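You operate a simulated robot arm through the tools that you are given. There is no shell and no other tool. Be economical: measure what you need, move in short steps, check, and stop when the job is done.

You are at the controls of a simulated two-armed robot. One attempt, no reset.

Task
Shut the drawer of the trestle table. Put the green weight bag on the ledge on the valve wall. Turn the day knob of pit one to day 4. Take the tags carton and put it on the test bench by the mill. The order is free. Set down upright: tags carton.

Only the result counts: the job must be done as asked and must still hold three seconds after the hand-in. Knocking over, shifting, dropping, spilling or breaking anything else fails it.

Robot
Two 7-joint arms with two-finger parallel grippers on one trunk, on a base that drives. Base frame: it is fixed to the floor where the robot stands at the start and does not move with it; the origin is under the middle of the robot, x ahead of it, y to its left, z up. Units: m, degrees, N and s.
The left shoulder is at the start at [0.07, 0.177, 0.92], the right one opposite. With the tool pointing down near the work surface each hand reaches from about 0.3 to 0.74 m from the robot's upright axis, wherever it stands, measured 20 degrees to its own side. Places, roughly: day knob of pit one [-1.6, 1.3, 0.5]; drawer of the trestle table [0.8, 0, 0.7]; green weight bag (14x10x9 cm) [0.1, 0.5, 0.7]; ledge on the valve wall (30x20 cm) [-0.26, -2.12, 0.66]; tags carton [1.75, -14.5, 0.75]; test bench by the mill [-1.5, -17, 0.9]. Payload 3.43 kg a hand.
The TCP of each hand is the grasp point between the finger pads, 0.03 m short of the fingertips. In the tool frame z runs along the fingers and y along their closing line. Largest opening 0.094 m; finger width 0.028, thickness 0.01; the body of the gripper, 0.05 by 0.096 m, starts 0.055 m behind the TCP.
Orientation is that of the tool frame in the base frame, as [roll, pitch, yaw] about the fixed x, y, z axes, in that order (R = Rz(yaw) Ry(pitch) Rx(roll)). With the fingers straight down and closing along the base's y, the tool's x points along the base's -x, its y along +y and its z along -z.

Tools
- The arms move only by the tool arm_command. It takes "left_motion", "right_motion" or both (then of equal length, played together; a hand with none holds still); each is a list of rows, each a list of 3 entries, a list of its own where there are three numbers: the shift along the tool's x, y, z in m, then the turn, a rotation vector about the tool's x, y, z in rad, then the gripper command, from -1 (fully open) to 1 (shut), values between in proportion. In form: [[[dx, dy, dz], [wx, wy, wz], hand], ...]. A call has 1 to 20 rows; each row shifts and turns the commanded pose from where the row before left it, along the tool's axes as they then stand. A row lasts 0.2 s, in which the tool goes at most 0.05 m and 8.6 degrees; a call with a longer step from one row to the next is refused whole, and so is a gripper value outside its range. Where a pose cannot be reached the arm comes as near as it can. A force on the tool above 40 N (or 10 N above the force at the start of the call, whichever is more), or a blocked arm, ends the call early, and 0.2 s more pass. Each finger travels about 0.153 m/s and halts on what it meets, pressing with about 36 N; the grip force reading is that of the motor and also rises with nothing between the fingers. The clock runs only during rows and for 0.2 s after the last one: add rows that do not move to give the fingers time. The reply holds the time, the measured pose of the TCP, the force on the tool along the base axes, the opening and the grip force, in the units named above and with some noise, with the torque about the TCP (base axes, N m) and any sound that the robot's microphone picked up.
- Cameras (640 x 400 px; columns grow to the right, rows downward): "scene" is now at [0.0991, 0.0542, 1.2116]; the picture's right is [0.75, -0.66, 0.00], its down [-0.53, -0.60, -0.60] and it looks along [0.39, 0.45, -0.80] (base axes); focal length 270 px, centre (320, 200). "left" rides on the left gripper at [0.076, -0.014, -0.102] in its tool frame; the picture's right is [0.18, 0.98, 0.00], its down [-0.75, 0.14, -0.64] and it looks along [-0.63, 0.12, 0.77] (tool axes); focal length 243 px, centre (320, 200). "right" rides on the right gripper at [0.076, 0.014, -0.102] in its tool frame; the picture's right is [-0.18, 0.98, 0.00], its down [-0.75, -0.14, -0.64] and it looks along [-0.63, -0.12, 0.77] (tool axes); focal length 243 px, centre (320, 200). There is no depth. A picture from a camera that has moved, and an enlarged one, comes with that camera's place and axes in the base frame and with its lens.
- grab_frame(camera): a new picture of that camera. No time passes.
- raise_lower(by): slides the trunk up (or, below 0, down) by that many m; the arms and the scene camera ride with it, the base frame stays. It gives what a move gives, with no picture.
- roll_base(legs): drives the robot by 1 to 6 legs, each [ahead, turn to the left] in m and degrees, along the robot's own axes; the way and the turn of a leg run together, so that a leg with both is an arc; at most 1.5 m and 180 degrees a leg. The arms and the cameras ride along, it lands a little off, and it stops where it bumps. It gives what a move gives.
- head_to(pan, tilt): turns the head with the scene camera to pan (to the left, within 86 degrees either way) and tilt (down, from -29 to 69), counted from straight ahead of the robot. It gives what a move gives.
- inspect(camera, box): a new picture of the part [left, top, right, bottom] of that camera's present view, enlarged. No time passes.
- job_done(): hands the job in; it is judged then, once.

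Work in short steps. Places have to be worked out from the pictures, the camera data and where the tool is seen: move nearer, look again, correct. Check each grasp and each placing, and mend what went wrong. You have 165 turns and 130 pictures in all, those below and enlarged ones among them. Open the grippers and draw the arms clear of the work before you hand the job in, unless the task says otherwise.

The tools are called after "Emit:" as name(argument=value, ...) on one line, values as JSON. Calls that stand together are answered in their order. arm_command: Moves the arms, as the interface text tells. Its arguments: {"type":"object","properties":{"left_motion":{"type":"array","items":{"type":"array"}},"right_motion":{"type":"array","items":{"type":"array"}}},"required":[]} The other tools are called the same way: raise_lower (by) slides the trunk up or down; roll_base (legs) drives the base; head_to (pan, tilt) turns the head that bears the scene camera; grab_frame (camera) takes a picture; inspect (camera, box) takes an enlarged picture of a part of a camera's view; job_done () hands the job in.

At the start:

```text
clock: 0.0
left_tool_pos: [0.4075, 0.3586, 0.8617]
left_tool_rot: [-179.9, 0.0, 180.0]
left_wrist_force: [-0.3, 0.1, 0.3]
left_torque: [0.02, 0.0, -0.03]
left_width: 0.0943
left_grip_force: 0.1
right_tool_pos: [0.2938, -0.0172, 0.8911]
right_tool_rot: [180.0, 0.0, 180.0]
right_wrist_force: [-0.2, -0.1, -0.8]
right_torque: [0.01, -0.03, 0.04]
right_width: 0.0941
right_grip_force: 0.2
trunk travel left (down, up): [-0.5, 0.34]
robot x, y, heading: [0.0012, -0.0003, 0.2]
head pan, tilt: [48.8, 53.4]
```

scene: 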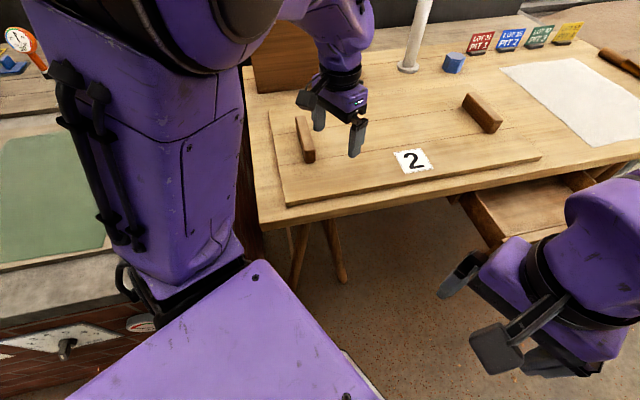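
right: 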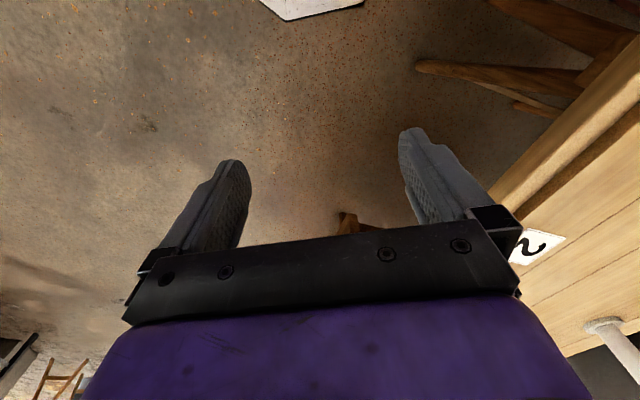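
left: 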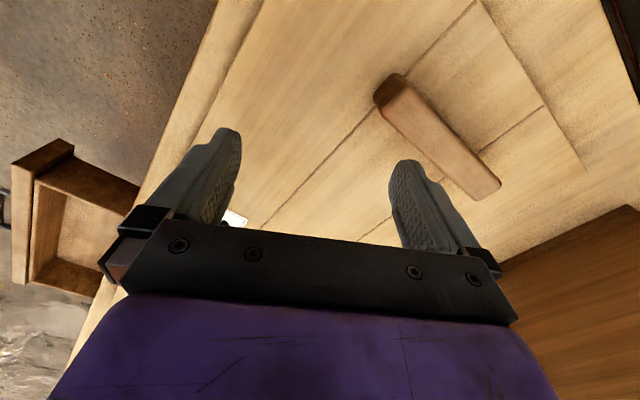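

I see the trestle table with an open drawer to the front-left; I look around to find the other items first.

Emit:
head_to(pan=0, tilt=35)

Emit:
grab_frame(camera="scene")

Emit:
head_to(pan=84, tilt=35)

Emit:
grab_frame(camera="scene")

Emit:
head_to(pan=-84, tilt=20)

Emit:
grab_frame(camera="scene")

```text
clock: 1.2
left_tool_pos: [0.4069, 0.3596, 0.8596]
left_tool_rot: [-180.0, 0.0, -179.9]
left_wrist_force: [-0.3, 0.3, 0.1]
left_torque: [-0.02, 0.02, 0.03]
left_width: 0.0941
left_grip_force: 0.1
right_tool_pos: [0.292, -0.0186, 0.8899]
right_tool_rot: [180.0, 0.0, 180.0]
right_wrist_force: [0.0, -1.0, 0.5]
right_torque: [-0.02, 0.01, 0.02]
right_width: 0.0939
right_grip_force: 0.1
trunk travel left (down, up): [-0.5, 0.34]
robot x, y, heading: [-0.0009, -0.0015, -0.2]
head pan, tilt: [0.0, 35.0]
```

```text
126 pictures are left
camera scene: at [0.1386, -0.0011, 1.2378], right [0.0, -1.0, 0.0], down [-0.57, 0.0, -0.82], along [0.82, 0.0, -0.57], focal length 270 px, centre (320, 200)
```

scene: 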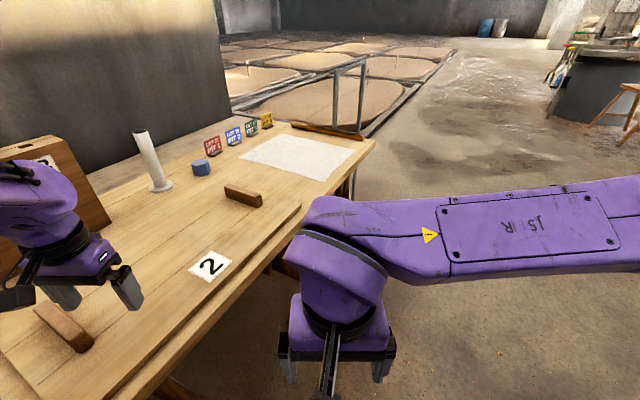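

```text
clock: 2.8
left_tool_pos: [0.4077, 0.3585, 0.8605]
left_tool_rot: [-180.0, 0.0, 180.0]
left_wrist_force: [-1.3, 0.2, 0.2]
left_torque: [-0.06, 0.0, 0.03]
left_width: 0.094
left_grip_force: 0.0
right_tool_pos: [0.2928, -0.0178, 0.8918]
right_tool_rot: [-180.0, -0.1, -179.9]
right_wrist_force: [0.8, 0.6, 0.0]
right_torque: [-0.01, 0.04, 0.0]
right_width: 0.0941
right_grip_force: 0.1
trunk travel left (down, up): [-0.5, 0.34]
robot x, y, heading: [0.0017, -0.0006, 0.2]
head pan, tilt: [84.0, 35.0]
```

```text
125 pictures are left
camera scene: at [0.0598, 0.0863, 1.2379], right [0.99, -0.11, 0.0], down [-0.06, -0.57, -0.82], along [0.09, 0.81, -0.57], focal length 270 px, centre (320, 200)
```

scene: 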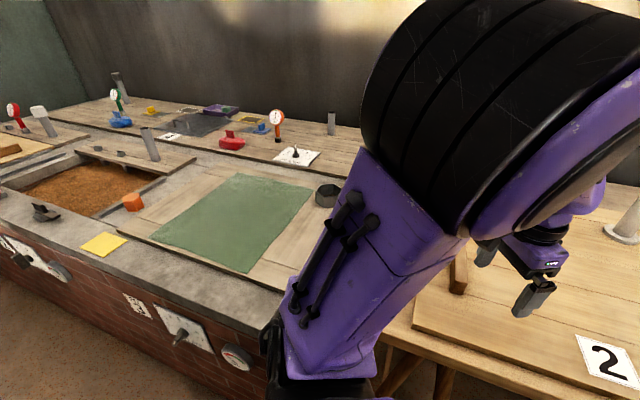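

```text
clock: 5.3
left_tool_pos: [0.4071, 0.359, 0.8603]
left_tool_rot: [-180.0, 0.1, -180.0]
left_wrist_force: [0.2, -0.4, 0.2]
left_torque: [0.03, 0.0, -0.02]
left_width: 0.0939
left_grip_force: 0.1
right_tool_pos: [0.2928, -0.0181, 0.8908]
right_tool_rot: [179.9, 0.0, -179.9]
right_wrist_force: [-0.4, 0.4, -0.1]
right_torque: [0.0, 0.0, -0.01]
right_width: 0.0941
right_grip_force: 0.1
trunk travel left (down, up): [-0.5, 0.34]
robot x, y, heading: [-0.0041, -0.0011, 0.0]
head pan, tilt: [-84.0, 20.0]
```

```text
124 pictures are left
camera scene: at [0.0603, -0.0938, 1.2617], right [-0.99, -0.1, 0.0], down [-0.04, 0.34, -0.94], along [0.1, -0.93, -0.34], focal length 270 px, centre (320, 200)
```

scene: 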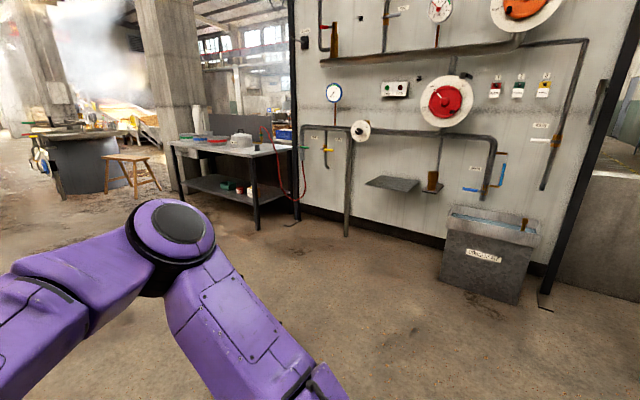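

Valve wall and ledge are behind on the right. The arms hide the drawer and the bag; I raise the left hand and swing the right hand to the side to see them.

Emit:
arm_command(left_motion=[[[0, 0, -0.04], [0, 0, 0], -1], [[0, 0, -0.04], [0, 0, 0], -1], [[0, 0, -0.04], [0, 0, 0], -1], [[0, 0, -0.04], [0, 0, 0], -1], [[0, 0, -0.04], [0, 0, 0], -1], [[0, 0, 0], [0, 0, 0], -1], [[0, 0, 0], [0, 0, 0], -1], [[0, 0, 0], [0, 0, 0], -1], [[0, 0, 0], [0, 0, 0], -1]], right_motion=[[[0, -0.045, 0], [0, 0, 0], -1], [[0, -0.045, 0], [0, 0, 0], -1], [[0, -0.045, 0], [0, 0, 0], -1], [[0, -0.045, 0], [0, 0, 0], -1], [[0, -0.045, 0], [0, 0, 0], -1], [[0, -0.045, 0], [0, 0, 0], -1], [[0, -0.045, 0], [0, 0, 0], -1], [[0, -0.045, 0], [0, 0, 0], -1], [[0, -0.045, 0], [0, 0, 0], -1]])

Emit:
head_to(pan=10, tilt=45)

Emit:
grab_frame(camera="scene")

Emit:
head_to(pan=84, tilt=60)

Emit:
grab_frame(camera="scene")

```text
clock: 7.3
left_tool_pos: [0.4081, 0.3574, 1.0617]
left_tool_rot: [180.0, -0.1, 180.0]
left_wrist_force: [0.7, -1.2, 0.1]
left_torque: [0.02, -0.02, 0.03]
left_width: 0.0939
left_grip_force: 0.0
right_tool_pos: [0.3167, -0.2853, 0.8724]
right_tool_rot: [180.0, 0.0, 179.9]
right_wrist_force: [-0.3, -0.2, -0.2]
right_torque: [-0.01, 0.02, 0.0]
right_width: 0.0939
right_grip_force: 0.0
right hand out of reach, approached as far as the arm can: row 6, 7, 8, 9
trunk travel left (down, up): [-0.5, 0.34]
robot x, y, heading: [-0.0029, -0.0013, 0.1]
head pan, tilt: [-84.0, 20.0]
```

```text
clock: 9.0
left_tool_pos: [0.4066, 0.3559, 1.0613]
left_tool_rot: [179.8, 0.1, 179.9]
left_wrist_force: [-0.3, 0.3, -1.0]
left_torque: [0.01, 0.02, 0.02]
left_width: 0.0943
left_grip_force: 0.1
right_tool_pos: [0.3163, -0.2857, 0.8722]
right_tool_rot: [180.0, 0.0, 179.9]
right_wrist_force: [-0.1, -0.1, 0.6]
right_torque: [-0.04, 0.01, 0.0]
right_width: 0.0939
right_grip_force: 0.1
trunk travel left (down, up): [-0.5, 0.34]
robot x, y, heading: [-0.0004, 0.0012, 0.0]
head pan, tilt: [10.0, 45.0]
```

```text
123 pictures are left
camera scene: at [0.1306, 0.0126, 1.2231], right [0.17, -0.98, 0.0], down [-0.7, -0.12, -0.71], along [0.7, 0.12, -0.71], focal length 270 px, centre (320, 200)
```

scene: 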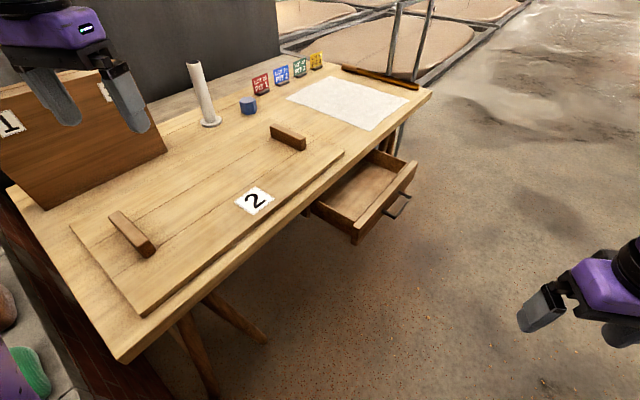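

```text
clock: 10.4
left_tool_pos: [0.4076, 0.3572, 1.0623]
left_tool_rot: [-179.9, 0.0, -179.9]
left_wrist_force: [-0.2, 0.1, 0.2]
left_torque: [0.02, -0.02, -0.03]
left_width: 0.0939
left_grip_force: 0.1
right_tool_pos: [0.3161, -0.285, 0.8722]
right_tool_rot: [-180.0, 0.0, 179.9]
right_wrist_force: [-0.6, 0.3, 0.3]
right_torque: [0.03, 0.02, -0.04]
right_width: 0.0938
right_grip_force: 0.2
trunk travel left (down, up): [-0.5, 0.34]
robot x, y, heading: [-0.0003, 0.0045, -0.2]
head pan, tilt: [84.0, 60.0]
```

```text
122 pictures are left
camera scene: at [0.0575, 0.0649, 1.2036], right [0.99, -0.11, 0.0], down [-0.09, -0.86, -0.5], along [0.05, 0.5, -0.87], focal length 270 px, centre (320, 200)
```

scene: 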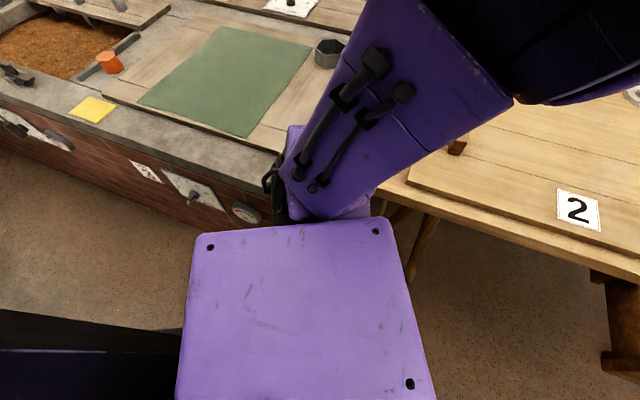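

The drawer panel runs from about (0.54,0.00) to (0.90,-0.17), so it pushes in along about (0.45,0.89). I turn the right hand toward that heading and tilt the fingers forward, closed.

Emit:
arm_command(right_motion=[[[0, 0, 0], [0, 0, -0.1375], 1], [[0, 0, 0], [0, 0, -0.1375], 1], [[0, 0, 0], [0, 0, -0.1375], 1], [[0, 0, 0], [0, 0, -0.1375], 1], [[0, 0, 0], [0, 0, -0.1375], 1], [[0, 0, 0], [0, 0, -0.1375], 1], [[0, 0, 0], [0, 0, -0.1375], 1], [[0, 0, 0], [0, 0, -0.1375], 1], [[0, 0, 0], [0, -0.137, 0], 1], [[0, 0, 0], [0, -0.137, 0], 1], [[0, 0, 0], [0, -0.137, 0], 1], [[0, 0, 0], [0, -0.137, 0], 1], [[0, 0, 0], [0, -0.137, 0], 1], [[0, 0, 0], [0, -0.137, 0], 1], [[0, 0, 0], [0, -0.137, 0], 1], [[0, 0, 0], [0, 0, 0], 1]])

Emit:
head_to(pan=-10, tilt=50)

Emit:
grab_frame(camera="scene")

Emit:
grab_frame(camera="right")

```text
clock: 13.8
left_tool_pos: [0.4077, 0.3578, 1.0625]
left_tool_rot: [-179.9, 0.0, 179.9]
left_wrist_force: [-0.1, -0.2, -0.2]
left_torque: [-0.02, -0.04, -0.01]
left_width: 0.094
left_grip_force: 0.0
right_tool_pos: [0.4476, -0.1643, 0.8492]
right_tool_rot: [-178.4, 54.7, -142.7]
right_wrist_force: [-0.2, 0.6, -0.7]
right_torque: [-0.02, 0.04, 0.04]
right_width: 0.0
right_grip_force: 33.0
right hand out of reach, approached as far as the arm can: row 1, 2, 3, 4, 5, 6, 7, 8, 9, 10, 11, 12, 13, 14, 15
trunk travel left (down, up): [-0.5, 0.34]
robot x, y, heading: [0.0035, 0.0001, 0.1]
head pan, tilt: [84.0, 60.0]
```

```text
clock: 15.5
left_tool_pos: [0.4078, 0.3577, 1.0613]
left_tool_rot: [-180.0, 0.0, -179.9]
left_wrist_force: [-0.2, 0.2, 1.4]
left_torque: [0.0, 0.0, -0.03]
left_width: 0.0938
left_grip_force: 0.2
right_tool_pos: [0.4473, -0.1627, 0.8494]
right_tool_rot: [-178.4, 54.6, -142.7]
right_wrist_force: [0.5, 0.3, 0.6]
right_torque: [0.0, -0.02, 0.01]
right_width: 0.0
right_grip_force: 32.9
trunk travel left (down, up): [-0.5, 0.34]
robot x, y, heading: [-0.0035, -0.0006, -0.0]
head pan, tilt: [-10.0, 50.0]
```

```text
121 pictures are left
camera scene: at [0.1264, -0.0147, 1.2161], right [-0.17, -0.98, 0.0], down [-0.75, 0.13, -0.64], along [0.63, -0.11, -0.77], focal length 270 px, centre (320, 200)
```

scene: 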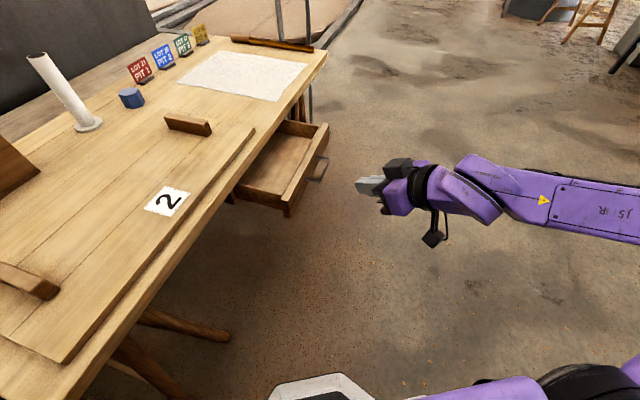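

```text
120 pictures are left
camera right: at [0.3365, -0.2269, 0.8461], right [-0.49, 0.86, 0.13], down [0.0, -0.15, 0.99], along [0.87, 0.49, 0.07], focal length 243 px, centre (320, 200)
```

right: 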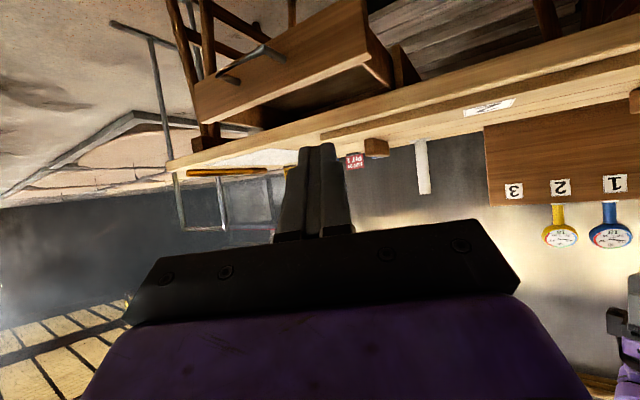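

Triangulating from both views puts the handle bar at about (0.69,-0.11,0.665). I bring the closed fingertips to a spot about 6 cm in front of it and turn to the push heading.

Emit:
arm_command(right_motion=[[[0.0083, -0.0242, 0.0364], [0, 0, 0], 1], [[0.0083, -0.0242, 0.0364], [0, 0, 0], 1], [[0.0083, -0.0242, 0.0364], [0, 0, 0], 1], [[0.0083, -0.0242, 0.0364], [0, 0, 0], 1], [[0.0083, -0.0242, 0.0364], [0, 0, 0], 1], [[0.0083, -0.0242, 0.0364], [0, 0, 0], 1], [[0, 0, 0], [-0.0915, -0.0015, -0.0647], 1], [[0, 0, 0], [-0.0915, -0.0015, -0.0647], 1], [[0, 0, 0], [-0.0915, -0.0015, -0.0647], 1], [[0, 0, 0], [-0.0915, -0.0015, -0.0647], 1], [[0, 0, 0], [0, 0, 0], 1]])

Emit:
grab_frame(camera="scene")

Emit:
grab_frame(camera="right")

```text
clock: 17.9
left_tool_pos: [0.4072, 0.3563, 1.0613]
left_tool_rot: [180.0, 0.1, -180.0]
left_wrist_force: [-0.2, -0.3, 0.3]
left_torque: [0.02, 0.03, 0.0]
left_width: 0.0936
left_grip_force: 0.0
right_tool_pos: [0.654, -0.195, 0.6857]
right_tool_rot: [-178.3, 54.6, -117.1]
right_wrist_force: [0.1, -1.0, -0.1]
right_torque: [0.03, 0.0, -0.01]
right_width: 0.0001
right_grip_force: 33.0
trunk travel left (down, up): [-0.5, 0.34]
robot x, y, heading: [-0.0021, -0.0005, -0.3]
head pan, tilt: [-10.0, 50.0]
```

```text
119 pictures are left
camera scene: at [0.1262, -0.0148, 1.2162], right [-0.17, -0.98, 0.0], down [-0.75, 0.13, -0.64], along [0.63, -0.11, -0.77], focal length 270 px, centre (320, 200)
```

scene: 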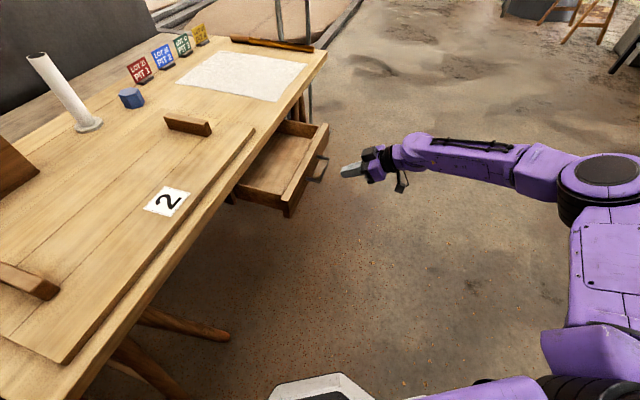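

```text
118 pictures are left
camera right: at [0.5827, -0.3007, 0.6823], right [-0.82, 0.56, 0.13], down [0.07, -0.14, 0.99], along [0.57, 0.82, 0.07], focal length 243 px, centre (320, 200)
```

right: 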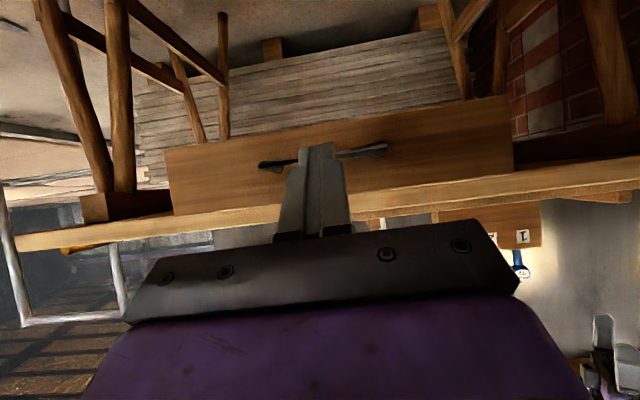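

The fingertip lines up with the middle of the handle. I push horizontally along the drawer's axis.

Emit:
arm_command(right_motion=[[[-0.0116, 0, 0.0163], [0, 0, 0], 1], [[-0.0116, 0, 0.0163], [0, 0, 0], 1], [[-0.0116, 0, 0.0163], [0, 0, 0], 1], [[-0.0116, 0, 0.0163], [0, 0, 0], 1], [[-0.0116, 0, 0.0163], [0, 0, 0], 1], [[-0.0116, 0, 0.0163], [0, 0, 0], 1], [[-0.0116, 0, 0.0163], [0, 0, 0], 1], [[-0.0116, 0, 0.0163], [0, 0, 0], 1]])

Emit:
grab_frame(camera="scene")

Emit:
grab_frame(camera="right")

```text
clock: 19.7
left_tool_pos: [0.4085, 0.3573, 1.0613]
left_tool_rot: [180.0, -0.1, -179.9]
left_wrist_force: [-0.7, 0.7, -0.1]
left_torque: [-0.02, 0.02, 0.0]
left_width: 0.0942
left_grip_force: 0.1
right_tool_pos: [0.7322, -0.0547, 0.6832]
right_tool_rot: [-178.5, 54.5, -117.1]
right_wrist_force: [0.3, 0.7, -0.3]
right_torque: [0.02, 0.0, -0.02]
right_width: 0.0001
right_grip_force: 32.7
trunk travel left (down, up): [-0.5, 0.34]
robot x, y, heading: [-0.005, -0.0009, 0.2]
head pan, tilt: [-10.0, 50.0]
```

```text
117 pictures are left
camera scene: at [0.1273, -0.014, 1.2159], right [-0.17, -0.98, 0.0], down [-0.76, 0.13, -0.64], along [0.63, -0.11, -0.77], focal length 270 px, centre (320, 200)
```

scene: 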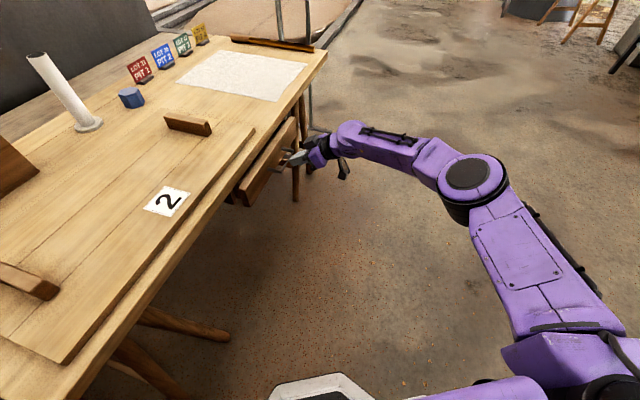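

```text
116 pictures are left
camera right: at [0.6594, -0.1605, 0.6805], right [-0.81, 0.56, 0.13], down [0.07, -0.13, 0.99], along [0.58, 0.81, 0.07], focal length 243 px, centre (320, 200)
```

right: 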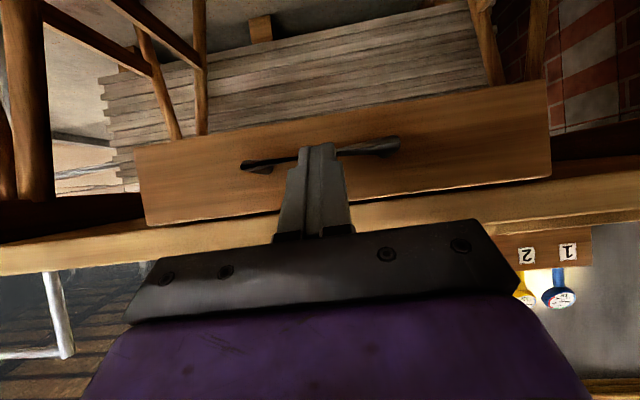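

The drawer is sliding in. I keep pushing in smaller steps until it stops.

Emit:
arm_command(right_motion=[[[-0.0058, 0, 0.0082], [0, 0, 0], 1], [[-0.0058, 0, 0.0082], [0, 0, 0], 1], [[-0.0058, 0, 0.0082], [0, 0, 0], 1], [[-0.0058, 0, 0.0082], [0, 0, 0], 1], [[-0.0058, 0, 0.0082], [0, 0, 0], 1], [[-0.0058, 0, 0.0082], [0, 0, 0], 1], [[-0.0058, 0, 0.0082], [0, 0, 0], 1], [[-0.0058, 0, 0.0082], [0, 0, 0], 1], [[-0.0058, 0, 0.0082], [0, 0, 0], 1], [[-0.0058, 0, 0.0082], [0, 0, 0], 1]])

Emit:
grab_frame(camera="scene")

Emit:
grab_frame(camera="right")

```text
clock: 21.8
left_tool_pos: [0.4062, 0.3567, 1.0622]
left_tool_rot: [-179.8, 0.1, 179.7]
left_wrist_force: [-0.8, 0.1, 0.1]
left_torque: [-0.04, -0.04, 0.01]
left_width: 0.0942
left_grip_force: 0.1
right_tool_pos: [0.7472, 0.0025, 0.6879]
right_tool_rot: [-177.3, 54.1, -116.9]
right_wrist_force: [-8.8, -15.0, 4.6]
right_torque: [-0.2, 0.2, 0.13]
right_width: 0.0002
right_grip_force: 32.9
right hand out of reach, approached as far as the arm can: row 5, 6, 7, 8, 9, 10
trunk travel left (down, up): [-0.5, 0.34]
robot x, y, heading: [-0.0005, -0.0015, -0.2]
head pan, tilt: [-10.0, 50.0]
stopped in row 10 (right hand): the force on the tool passed its limit at 46 N (the readings are from after the stop); the commanded pose is now the measured one
```

```text
115 pictures are left
camera scene: at [0.1234, -0.0152, 1.2165], right [-0.18, -0.98, 0.0], down [-0.75, 0.14, -0.64], along [0.63, -0.12, -0.76], focal length 270 px, centre (320, 200)
```

scene: 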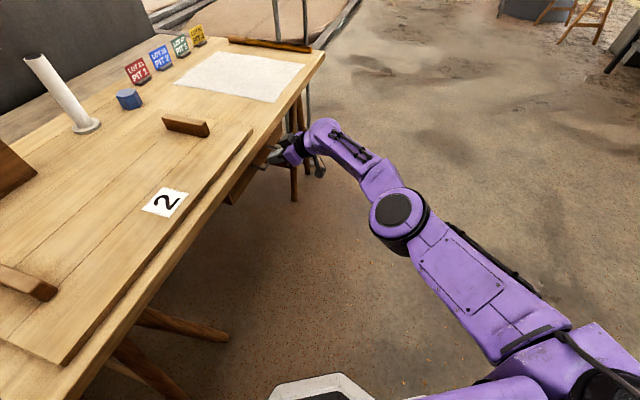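

```text
114 pictures are left
camera right: at [0.6739, -0.1029, 0.685], right [-0.81, 0.57, 0.12], down [0.06, -0.13, 0.99], along [0.58, 0.81, 0.07], focal length 243 px, centre (320, 200)
```

right: 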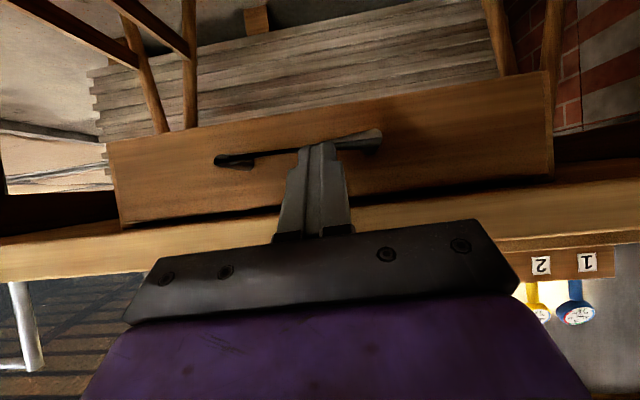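

The push met a stop at 46 N. I back off a bit and check the gap.

Emit:
arm_command(right_motion=[[[0.0232, 0, -0.0326], [0, 0, 0], 1], [[0.0232, 0, -0.0326], [0, 0, 0], 1], [[0.0232, 0, -0.0326], [0, 0, 0], 1], [[0.0232, 0, -0.0326], [0, 0, 0], 1], [[0, 0, 0], [0, 0, 0], 1]])

Emit:
inspect(camera="scene", box=[160, 60, 400, 210])

Emit:
grab_frame(camera="right")

```text
clock: 23.0
left_tool_pos: [0.409, 0.3568, 1.0607]
left_tool_rot: [-180.0, 0.1, 179.9]
left_wrist_force: [-0.4, 0.9, 0.1]
left_torque: [-0.01, 0.01, 0.01]
left_width: 0.0938
left_grip_force: 0.1
right_tool_pos: [0.6711, -0.138, 0.6881]
right_tool_rot: [-177.7, 54.3, -117.1]
right_wrist_force: [-0.4, -0.1, 0.2]
right_torque: [0.01, 0.01, 0.01]
right_width: 0.0002
right_grip_force: 32.8
trunk travel left (down, up): [-0.5, 0.34]
robot x, y, heading: [-0.0036, -0.0003, -0.4]
head pan, tilt: [-10.0, 50.0]
```

```text
2.67 times, centred on (280, 135) of scene
camera zoom: at [0.1265, -0.0147, 1.2161], right [-0.18, -0.98, 0.0], down [-0.75, 0.14, -0.64], along [0.63, -0.12, -0.77], focal length 721 px, centre (427, 373)
```

zoom: 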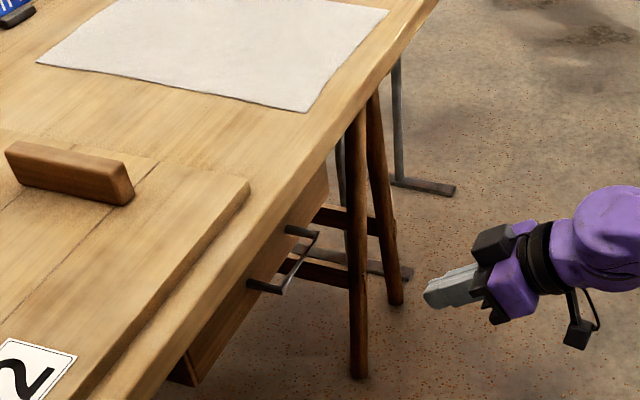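

```text
112 pictures are left
camera right: at [0.5975, -0.2435, 0.6857], right [-0.81, 0.57, 0.13], down [0.07, -0.13, 0.99], along [0.58, 0.81, 0.07], focal length 243 px, centre (320, 200)
```

right: 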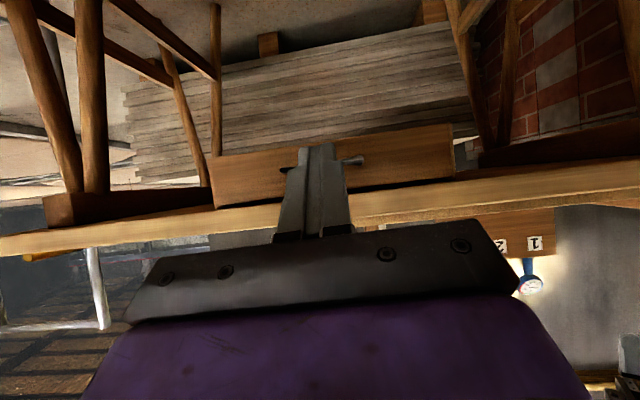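

I need a better look at the drawer's near end to see if a gap remains.

Emit:
inspect(camera="scene", box=[205, 120, 305, 220])

Emit:
inspect(camera="right", box=[380, 80, 520, 220])

Emit:
inspect(camera="right", box=[20, 110, 300, 260])

```text
4.00 times, centred on (255, 170) of scene
camera zoom: at [0.1265, -0.0147, 1.2161], right [-0.18, -0.98, 0.0], down [-0.75, 0.14, -0.64], along [0.63, -0.12, -0.77], focal length 1082 px, centre (580, 320)
```

zoom: 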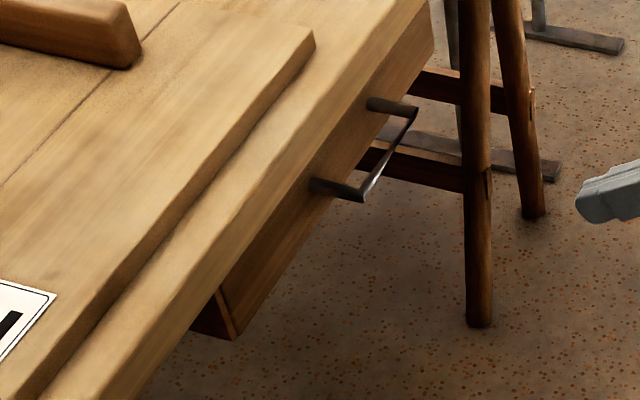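

```text
2.86 times, centred on (450, 150) of right
camera zoom: at [0.5975, -0.2435, 0.6857], right [-0.81, 0.57, 0.13], down [0.07, -0.13, 0.99], along [0.58, 0.81, 0.07], focal length 693 px, centre (-51, 343)
```

zoom: 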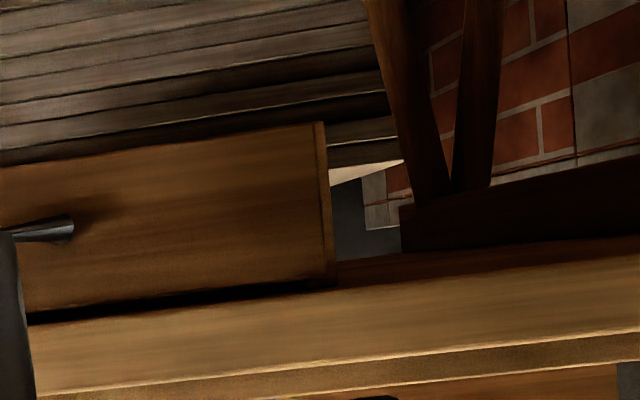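

```text
2.29 times, centred on (160, 185) of right
camera zoom: at [0.5975, -0.2435, 0.6857], right [-0.81, 0.57, 0.13], down [0.07, -0.13, 0.99], along [0.58, 0.81, 0.07], focal length 555 px, centre (686, 234)
```

zoom: 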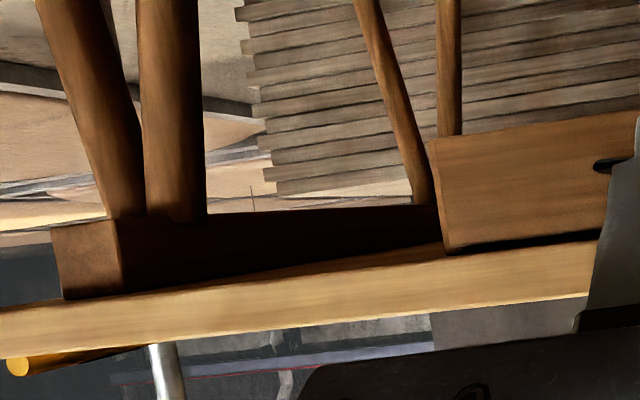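

The panel sits at the table edge, but the stop coincided with the reach limit. I turn the hand back to a more comfortable heading and push once more to confirm it's fully home.

Emit:
arm_command(right_motion=[[[0, 0, 0], [0.0915, 0.0015, 0.0647], 1], [[0, 0, 0], [0.0915, 0.0015, 0.0647], 1], [[0, 0, 0], [0.0915, 0.0015, 0.0647], 1], [[0, 0, 0], [0.0915, 0.0015, 0.0647], 1], [[-0.0157, 0.0129, 0.0221], [0, 0, 0], 1], [[-0.0157, 0.0129, 0.0221], [0, 0, 0], 1], [[-0.0157, 0.0129, 0.0221], [0, 0, 0], 1], [[-0.0157, 0.0129, 0.0221], [0, 0, 0], 1], [[-0.0052, 0.0043, 0.0074], [0, 0, 0], 1], [[-0.0052, 0.0043, 0.0074], [0, 0, 0], 1], [[-0.0052, 0.0043, 0.0074], [0, 0, 0], 1], [[-0.0052, 0.0043, 0.0074], [0, 0, 0], 1], [[-0.0052, 0.0043, 0.0074], [0, 0, 0], 1], [[-0.0052, 0.0043, 0.0074], [0, 0, 0], 1], [[-0.0052, 0.0043, 0.0074], [0, 0, 0], 1], [[-0.0052, 0.0043, 0.0074], [0, 0, 0], 1], [[-0.0052, 0.0043, 0.0074], [0, 0, 0], 1]])

Emit:
grab_frame(camera="right")

```text
clock: 25.7
left_tool_pos: [0.4046, 0.3534, 1.0639]
left_tool_rot: [180.0, 0.3, 179.7]
left_wrist_force: [0.3, 0.7, -0.1]
left_torque: [-0.03, 0.0, 0.0]
left_width: 0.094
left_grip_force: 0.0
right_tool_pos: [0.7466, -0.0014, 0.6843]
right_tool_rot: [-177.1, 54.2, -142.5]
right_wrist_force: [-23.0, -15.9, 12.5]
right_torque: [0.0, 0.26, 0.26]
right_width: 0.0002
right_grip_force: 33.2
trunk travel left (down, up): [-0.5, 0.34]
robot x, y, heading: [-0.0008, -0.0013, -0.8]
head pan, tilt: [-10.0, 50.0]
stopped in row 13 (right hand): the force on the tool passed its limit at 48 N (the readings are from after the stop); the commanded pose is now the measured one
```

```text
108 pictures are left
camera right: at [0.6346, -0.0634, 0.6817], right [-0.48, 0.87, 0.12], down [0.0, -0.14, 0.99], along [0.88, 0.48, 0.07], focal length 243 px, centre (320, 200)
```

right: 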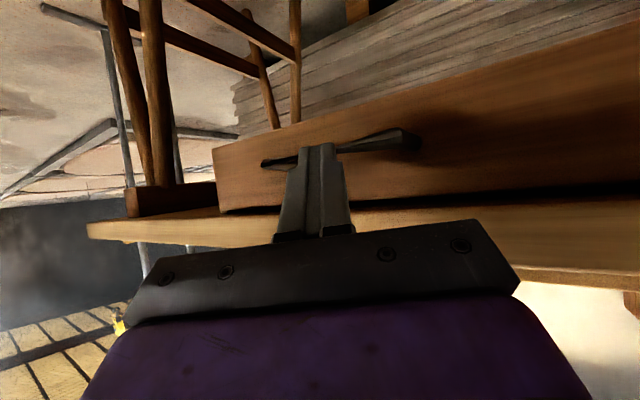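

It stopped at the same point again, so the drawer is fully in. I retract the right hand and tuck it in front of the body.

Emit:
arm_command(right_motion=[[[0.0209, -0.0172, -0.0295], [0, 0, 0], 1], [[0.0209, -0.0172, -0.0295], [0, 0, 0], 1], [[0.0209, -0.0172, -0.0295], [0, 0, 0], 1], [[0.0209, -0.0172, -0.0295], [0, 0, 0], 1], [[0, 0, -0.045], [0, 0, 0], 1], [[0, 0, -0.045], [0, 0, 0], 1], [[0, 0, -0.045], [0, 0, 0], 1], [[0, 0, -0.045], [0, 0, 0], 1], [[0, 0, -0.045], [0, 0, 0], 1], [[0, 0, 0], [0, 0.137, 0], 1], [[0, 0, 0], [0, 0.137, 0], 1], [[0, 0, 0], [0, 0.137, 0], 1], [[0, 0, 0], [0, 0.137, 0], 1], [[0, 0, 0], [0, 0.137, 0], -1], [[0, 0, 0], [0, 0.137, 0], -1], [[0, 0, 0], [0, 0.137, 0], -1]])

Emit:
inspect(camera="scene", box=[160, 60, 400, 210])

```text
clock: 29.1
left_tool_pos: [0.4093, 0.3553, 1.0614]
left_tool_rot: [-179.9, -0.1, 179.7]
left_wrist_force: [0.5, 0.1, -0.2]
left_torque: [-0.03, -0.01, 0.01]
left_width: 0.0941
left_grip_force: 0.1
right_tool_pos: [0.5199, -0.2416, 0.8158]
right_tool_rot: [-178.5, -1.1, -144.8]
right_wrist_force: [-0.2, -0.1, -0.2]
right_torque: [0.01, 0.03, 0.04]
right_width: 0.094
right_grip_force: 0.0
trunk travel left (down, up): [-0.5, 0.34]
robot x, y, heading: [-0.0013, 0.0, -0.6]
head pan, tilt: [-10.0, 50.0]
```

```text
2.67 times, centred on (280, 135) of scene
camera zoom: at [0.1262, -0.0155, 1.2161], right [-0.18, -0.98, 0.0], down [-0.75, 0.14, -0.64], along [0.63, -0.12, -0.77], focal length 721 px, centre (427, 373)
```

zoom: 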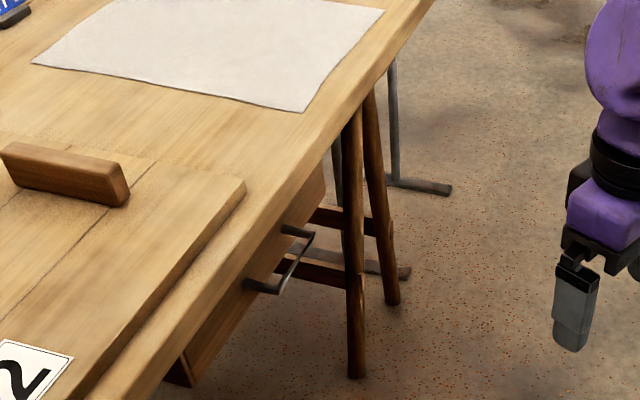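

Drawer is shut. Before turning, I raise the right hand and bring it close so it clears the table.

Emit:
arm_command(right_motion=[[[0.0224, 0.0229, -0.0257], [0, 0, 0], -1], [[0.0224, 0.0229, -0.0257], [0, 0, 0], -1], [[0.0224, 0.0229, -0.0257], [0, 0, 0], -1], [[0.0224, 0.0229, -0.0257], [0, 0, 0], -1], [[0.0224, 0.0229, -0.0257], [0, 0, 0], -1], [[0.0224, 0.0229, -0.0257], [0, 0, 0], -1], [[0.0224, 0.0229, -0.0257], [0, 0, 0], -1], [[0, 0, 0], [0, 0, 0], -1]])

Emit:
raise_lower(by=0.1)

Emit:
head_to(pan=45, tilt=45)

Emit:
grab_frame(camera="scene")

```text
clock: 30.9
left_tool_pos: [0.4093, 0.3552, 1.0614]
left_tool_rot: [180.0, 0.0, 179.7]
left_wrist_force: [0.2, 0.1, -0.3]
left_torque: [-0.04, 0.01, 0.0]
left_width: 0.0941
left_grip_force: 0.0
right_tool_pos: [0.3018, -0.1933, 0.9932]
right_tool_rot: [-178.5, -1.0, -144.8]
right_wrist_force: [-0.4, -0.7, -0.4]
right_torque: [0.01, -0.01, 0.05]
right_width: 0.0939
right_grip_force: 0.0
trunk travel left (down, up): [-0.5, 0.34]
robot x, y, heading: [-0.0019, -0.004, -0.5]
head pan, tilt: [-10.0, 50.0]
```

```text
clock: 32.2
left_tool_pos: [0.4098, 0.355, 1.1602]
left_tool_rot: [-180.0, 0.0, 179.7]
left_wrist_force: [0.6, -0.1, 0.8]
left_torque: [-0.01, -0.02, 0.02]
left_width: 0.0941
left_grip_force: 0.1
right_tool_pos: [0.3025, -0.1943, 1.0912]
right_tool_rot: [-178.5, -0.8, -144.7]
right_wrist_force: [-0.3, -0.2, 1.2]
right_torque: [-0.03, -0.01, 0.04]
right_width: 0.0943
right_grip_force: 0.2
trunk travel left (down, up): [-0.6, 0.24]
robot x, y, heading: [-0.0028, -0.0034, -0.6]
head pan, tilt: [-10.0, 50.0]
```

```text
clock: 33.5
left_tool_pos: [0.409, 0.3551, 1.1617]
left_tool_rot: [-180.0, -0.1, 179.7]
left_wrist_force: [0.5, 0.4, -0.3]
left_torque: [-0.01, 0.03, 0.02]
left_width: 0.0939
left_grip_force: 0.1
right_tool_pos: [0.302, -0.1935, 1.0913]
right_tool_rot: [-178.5, -0.9, -144.9]
right_wrist_force: [-0.8, 0.4, -0.7]
right_torque: [0.01, -0.02, -0.01]
right_width: 0.0939
right_grip_force: 0.0
trunk travel left (down, up): [-0.6, 0.24]
robot x, y, heading: [-0.0031, -0.0011, -0.4]
head pan, tilt: [45.0, 45.0]
```

```text
106 pictures are left
camera scene: at [0.1079, 0.0548, 1.3231], right [0.7, -0.71, 0.0], down [-0.51, -0.49, -0.71], along [0.51, 0.49, -0.71], focal length 270 px, centre (320, 200)
```

scene: 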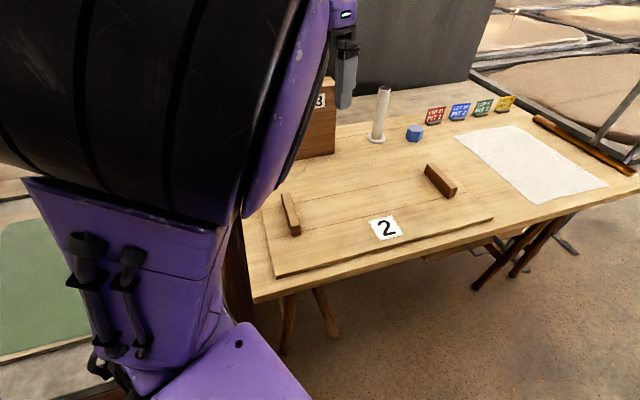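

Now I turn the base 50° left to face the bag.

Emit:
roll_base(legs=[[0, 50]])

Emit:
head_to(pan=0, tilt=55)

Emit:
grab_frame(camera="scene")

Emit:
grab_frame(camera="left")

```text
clock: 36.1
left_tool_pos: [-0.0005, 0.5418, 1.1616]
left_tool_rot: [179.9, 0.0, -131.2]
left_wrist_force: [-0.1, 0.1, -0.2]
left_torque: [0.02, 0.01, -0.01]
left_width: 0.0941
left_grip_force: 0.0
right_tool_pos: [0.3444, 0.1022, 1.0919]
right_tool_rot: [-178.4, -1.0, -95.6]
right_wrist_force: [-0.2, 0.1, -0.2]
right_torque: [0.04, 0.03, 0.0]
right_width: 0.0941
right_grip_force: 0.0
trunk travel left (down, up): [-0.6, 0.24]
robot x, y, heading: [0.0019, 0.0, 48.6]
head pan, tilt: [45.0, 45.0]
```

```text
clock: 37.2
left_tool_pos: [-0.0016, 0.5419, 1.1604]
left_tool_rot: [-180.0, 0.1, -131.2]
left_wrist_force: [0.9, 0.3, -0.2]
left_torque: [0.03, -0.03, 0.0]
left_width: 0.0942
left_grip_force: 0.1
right_tool_pos: [0.3448, 0.1022, 1.0922]
right_tool_rot: [-178.5, -1.0, -95.6]
right_wrist_force: [-0.3, 0.2, 0.4]
right_torque: [0.03, -0.04, 0.0]
right_width: 0.0939
right_grip_force: 0.1
trunk travel left (down, up): [-0.6, 0.24]
robot x, y, heading: [-0.0007, -0.0024, 48.3]
head pan, tilt: [0.0, 55.0]
```

```text
105 pictures are left
camera scene: at [0.0806, 0.0902, 1.3096], right [0.75, -0.66, 0.0], down [-0.54, -0.61, -0.57], along [0.38, 0.43, -0.82], focal length 270 px, centre (320, 200)
```

scene: 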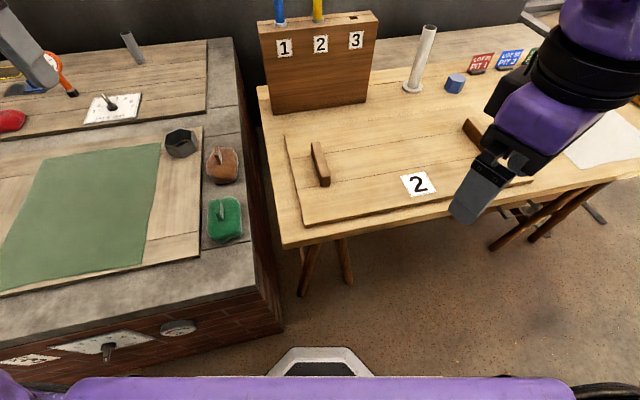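

```text
104 pictures are left
camera left: at [-0.0407, 0.4761, 1.2652], right [-0.86, 0.51, 0.0], down [0.39, 0.66, 0.64], along [0.33, 0.55, -0.77], focal length 243 px, centre (320, 200)
```

left: 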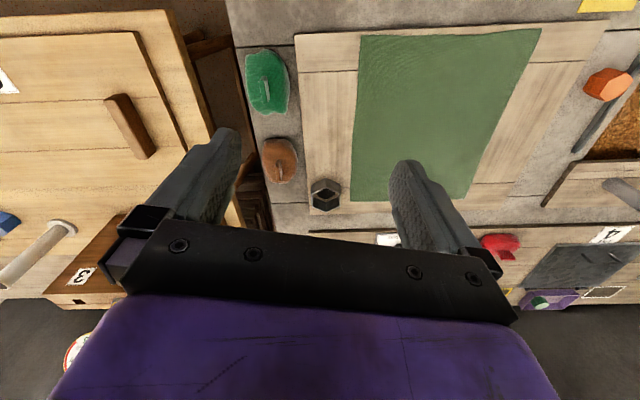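

The green bag with its handle is clear, at about (0.13,0.53,0.70). I zoom in on the handle from both cameras.

Emit:
inspect(camera="scene", box=[180, 170, 270, 260])

Emit:
inspect(camera="left", box=[220, 30, 320, 130])

```text
4.44 times, centred on (225, 215) of scene
camera zoom: at [0.0806, 0.0902, 1.3096], right [0.75, -0.66, 0.0], down [-0.54, -0.61, -0.57], along [0.38, 0.43, -0.82], focal length 1202 px, centre (742, 133)
```

zoom: 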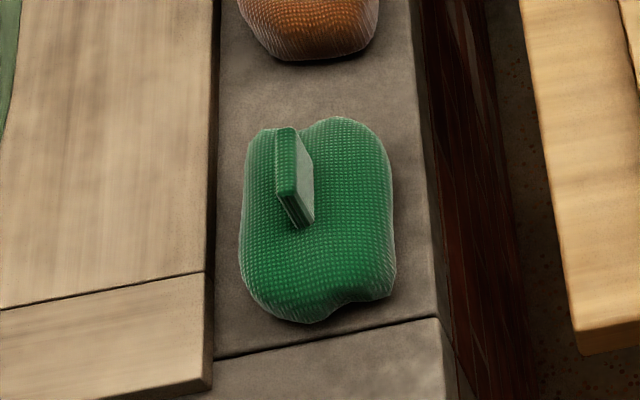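

```text
4.00 times, centred on (270, 80) of left
camera zoom: at [-0.0407, 0.4761, 1.2652], right [-0.86, 0.51, 0.0], down [0.39, 0.66, 0.64], along [0.33, 0.55, -0.77], focal length 970 px, centre (520, 680)
```

zoom: 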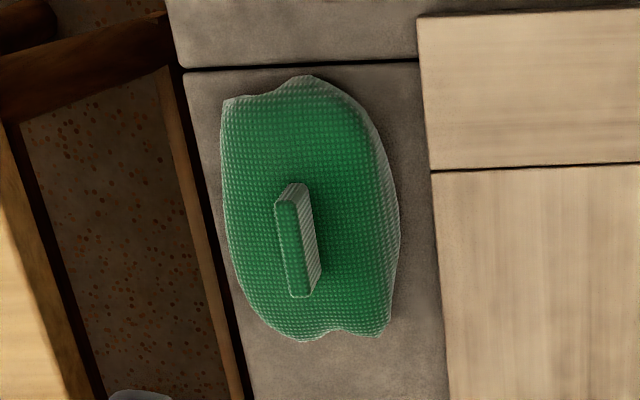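

The tab's long axis runs at about 59° with its centre near (0.138,0.546) and top near z 0.74. I turn the left hand 10° and hover above it.

Emit:
arm_command(left_motion=[[[0, 0, 0], [0, 0, -0.0855], -1], [[0, 0, 0], [0, 0, -0.0855], -1], [[-0.0094, -0.0146, 0.0388], [0, 0, 0], -1], [[-0.0094, -0.0146, 0.0388], [0, 0, 0], -1], [[-0.0094, -0.0146, 0.0388], [0, 0, 0], -1], [[-0.0094, -0.0146, 0.0388], [0, 0, 0], -1], [[-0.0094, -0.0146, 0.0388], [0, 0, 0], -1], [[-0.0094, -0.0146, 0.0388], [0, 0, 0], -1], [[-0.0094, -0.0146, 0.0388], [0, 0, 0], -1], [[-0.0094, -0.0146, 0.0388], [0, 0, 0], -1], [[0, 0, 0], [0, 0, 0], -1]])

Emit:
grab_frame(camera="left")

Emit:
grab_frame(camera="scene")

```text
clock: 39.6
left_tool_pos: [0.1395, 0.5464, 0.8487]
left_tool_rot: [-180.0, 0.1, -121.4]
left_wrist_force: [-0.1, 1.3, 0.0]
left_torque: [0.02, -0.01, 0.01]
left_width: 0.0939
left_grip_force: 0.1
right_tool_pos: [0.3451, 0.1024, 1.0923]
right_tool_rot: [-178.4, -0.9, -95.6]
right_wrist_force: [-0.2, 0.0, 0.3]
right_torque: [0.03, 0.01, 0.0]
right_width: 0.0942
right_grip_force: 0.1
trunk travel left (down, up): [-0.6, 0.24]
robot x, y, heading: [0.0021, 0.0, 48.1]
head pan, tilt: [0.0, 55.0]
```

```text
101 pictures are left
camera left: at [0.1124, 0.474, 0.9526], right [-0.94, 0.35, 0.0], down [0.27, 0.72, 0.64], along [0.23, 0.6, -0.77], focal length 243 px, centre (320, 200)
```

left: 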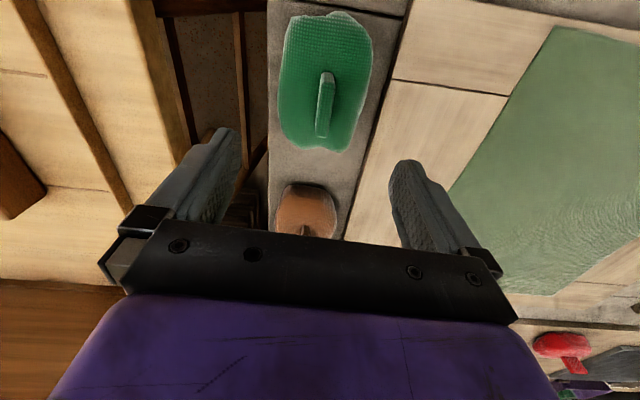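

```text
100 pictures are left
camera scene: at [0.08, 0.0892, 1.3098], right [0.75, -0.66, 0.0], down [-0.54, -0.61, -0.57], along [0.38, 0.43, -0.82], focal length 270 px, centre (320, 200)
```

scene: 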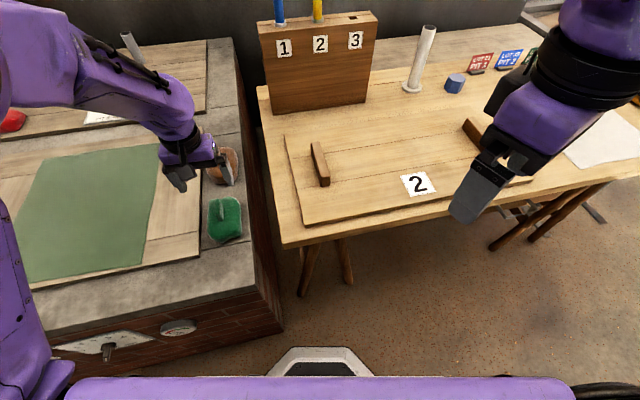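

The tab's centre projects almost exactly under the TCP. I descend 0.107 m with a small correction, then close.

Emit:
arm_command(left_motion=[[[0.001, 0.0007, 0.027], [0, 0, 0], -1], [[0.001, 0.0007, 0.027], [0, 0, 0], -1], [[0.001, 0.0007, 0.027], [0, 0, 0], -1], [[0.001, 0.0007, 0.022], [0, 0, 0], -1], [[0, 0, 0], [0, 0, 0], -1]])

Emit:
inspect(camera="left", box=[180, 50, 480, 250])

Emit:
inspect(camera="scene", box=[150, 130, 300, 250])

```text
clock: 40.8
left_tool_pos: [0.1338, 0.5417, 0.7474]
left_tool_rot: [180.0, 0.2, -121.4]
left_wrist_force: [0.0, 0.5, 0.6]
left_torque: [0.01, 0.0, -0.01]
left_width: 0.094
left_grip_force: 0.0
right_tool_pos: [0.3446, 0.1019, 1.0924]
right_tool_rot: [-178.4, -1.0, -95.6]
right_wrist_force: [-0.2, -1.1, 1.0]
right_torque: [0.0, 0.01, 0.04]
right_width: 0.094
right_grip_force: 0.1
trunk travel left (down, up): [-0.6, 0.24]
robot x, y, heading: [-0.0026, 0.0038, 48.5]
head pan, tilt: [0.0, 55.0]
```

```text
2.00 times, centred on (330, 150) of left
camera zoom: at [0.1057, 0.4707, 0.851], right [-0.94, 0.35, 0.0], down [0.27, 0.72, 0.64], along [0.23, 0.6, -0.77], focal length 485 px, centre (300, 300)
```

zoom: 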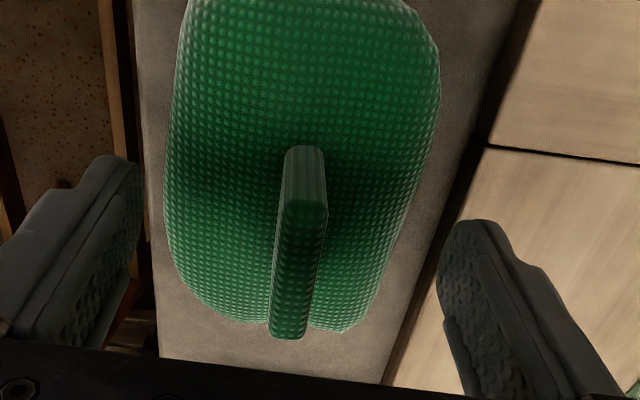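

```text
3.33 times, centred on (225, 190) of scene
camera zoom: at [0.0806, 0.0897, 1.3097], right [0.75, -0.66, 0.0], down [-0.54, -0.61, -0.57], along [0.38, 0.43, -0.82], focal length 901 px, centre (637, 233)
```

zoom: 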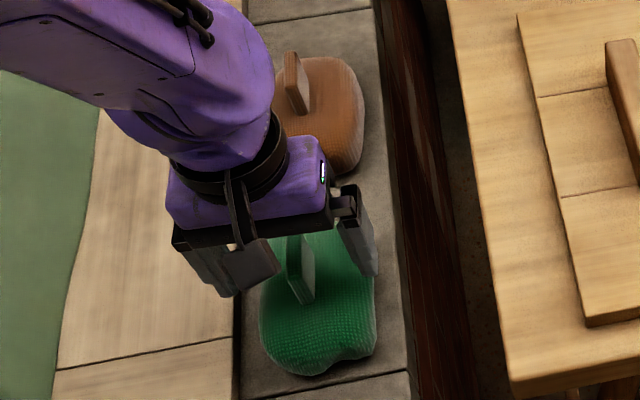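

Tab is centred between the fingers. I go down a further 8 mm and close gently.

Emit:
arm_command(left_motion=[[[0, 0.0, 0.008], [0, 0, 0], -1], [[0, 0, 0], [0, 0, 0], 0], [[0, 0, 0], [0, 0, 0], 0.5], [[0, 0, 0], [0, 0, 0], 1], [[0, 0, 0], [0, 0, 0], 1], [[0, 0, 0], [0, 0, 0], 1]])

Emit:
inspect(camera="left", box=[180, 50, 480, 250])

```text
clock: 42.2
left_tool_pos: [0.1335, 0.5432, 0.7397]
left_tool_rot: [179.9, 0.1, -121.4]
left_wrist_force: [1.2, -1.8, -0.1]
left_torque: [0.25, -0.15, 0.03]
left_width: 0.0166
left_grip_force: 36.2
right_tool_pos: [0.3429, 0.1017, 1.0921]
right_tool_rot: [-178.4, -0.9, -95.5]
right_wrist_force: [0.3, -0.3, 0.5]
right_torque: [-0.03, -0.02, -0.02]
right_width: 0.094
right_grip_force: 0.2
trunk travel left (down, up): [-0.6, 0.24]
robot x, y, heading: [-0.0023, 0.0029, 48.3]
head pan, tilt: [0.0, 55.0]
```

```text
2.00 times, centred on (330, 150) of left
camera zoom: at [0.1062, 0.4716, 0.8438], right [-0.94, 0.35, 0.0], down [0.27, 0.72, 0.64], along [0.23, 0.6, -0.77], focal length 485 px, centre (300, 300)
```

zoom: 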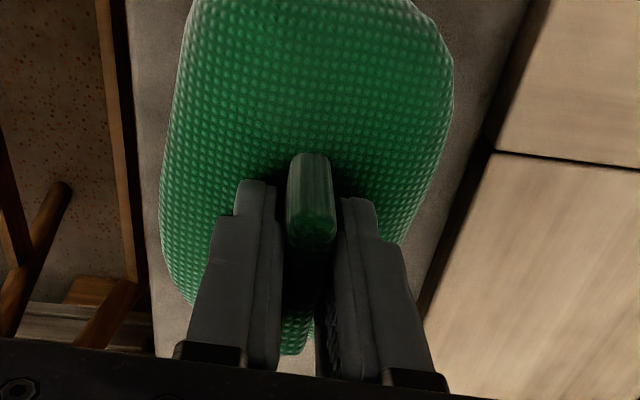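

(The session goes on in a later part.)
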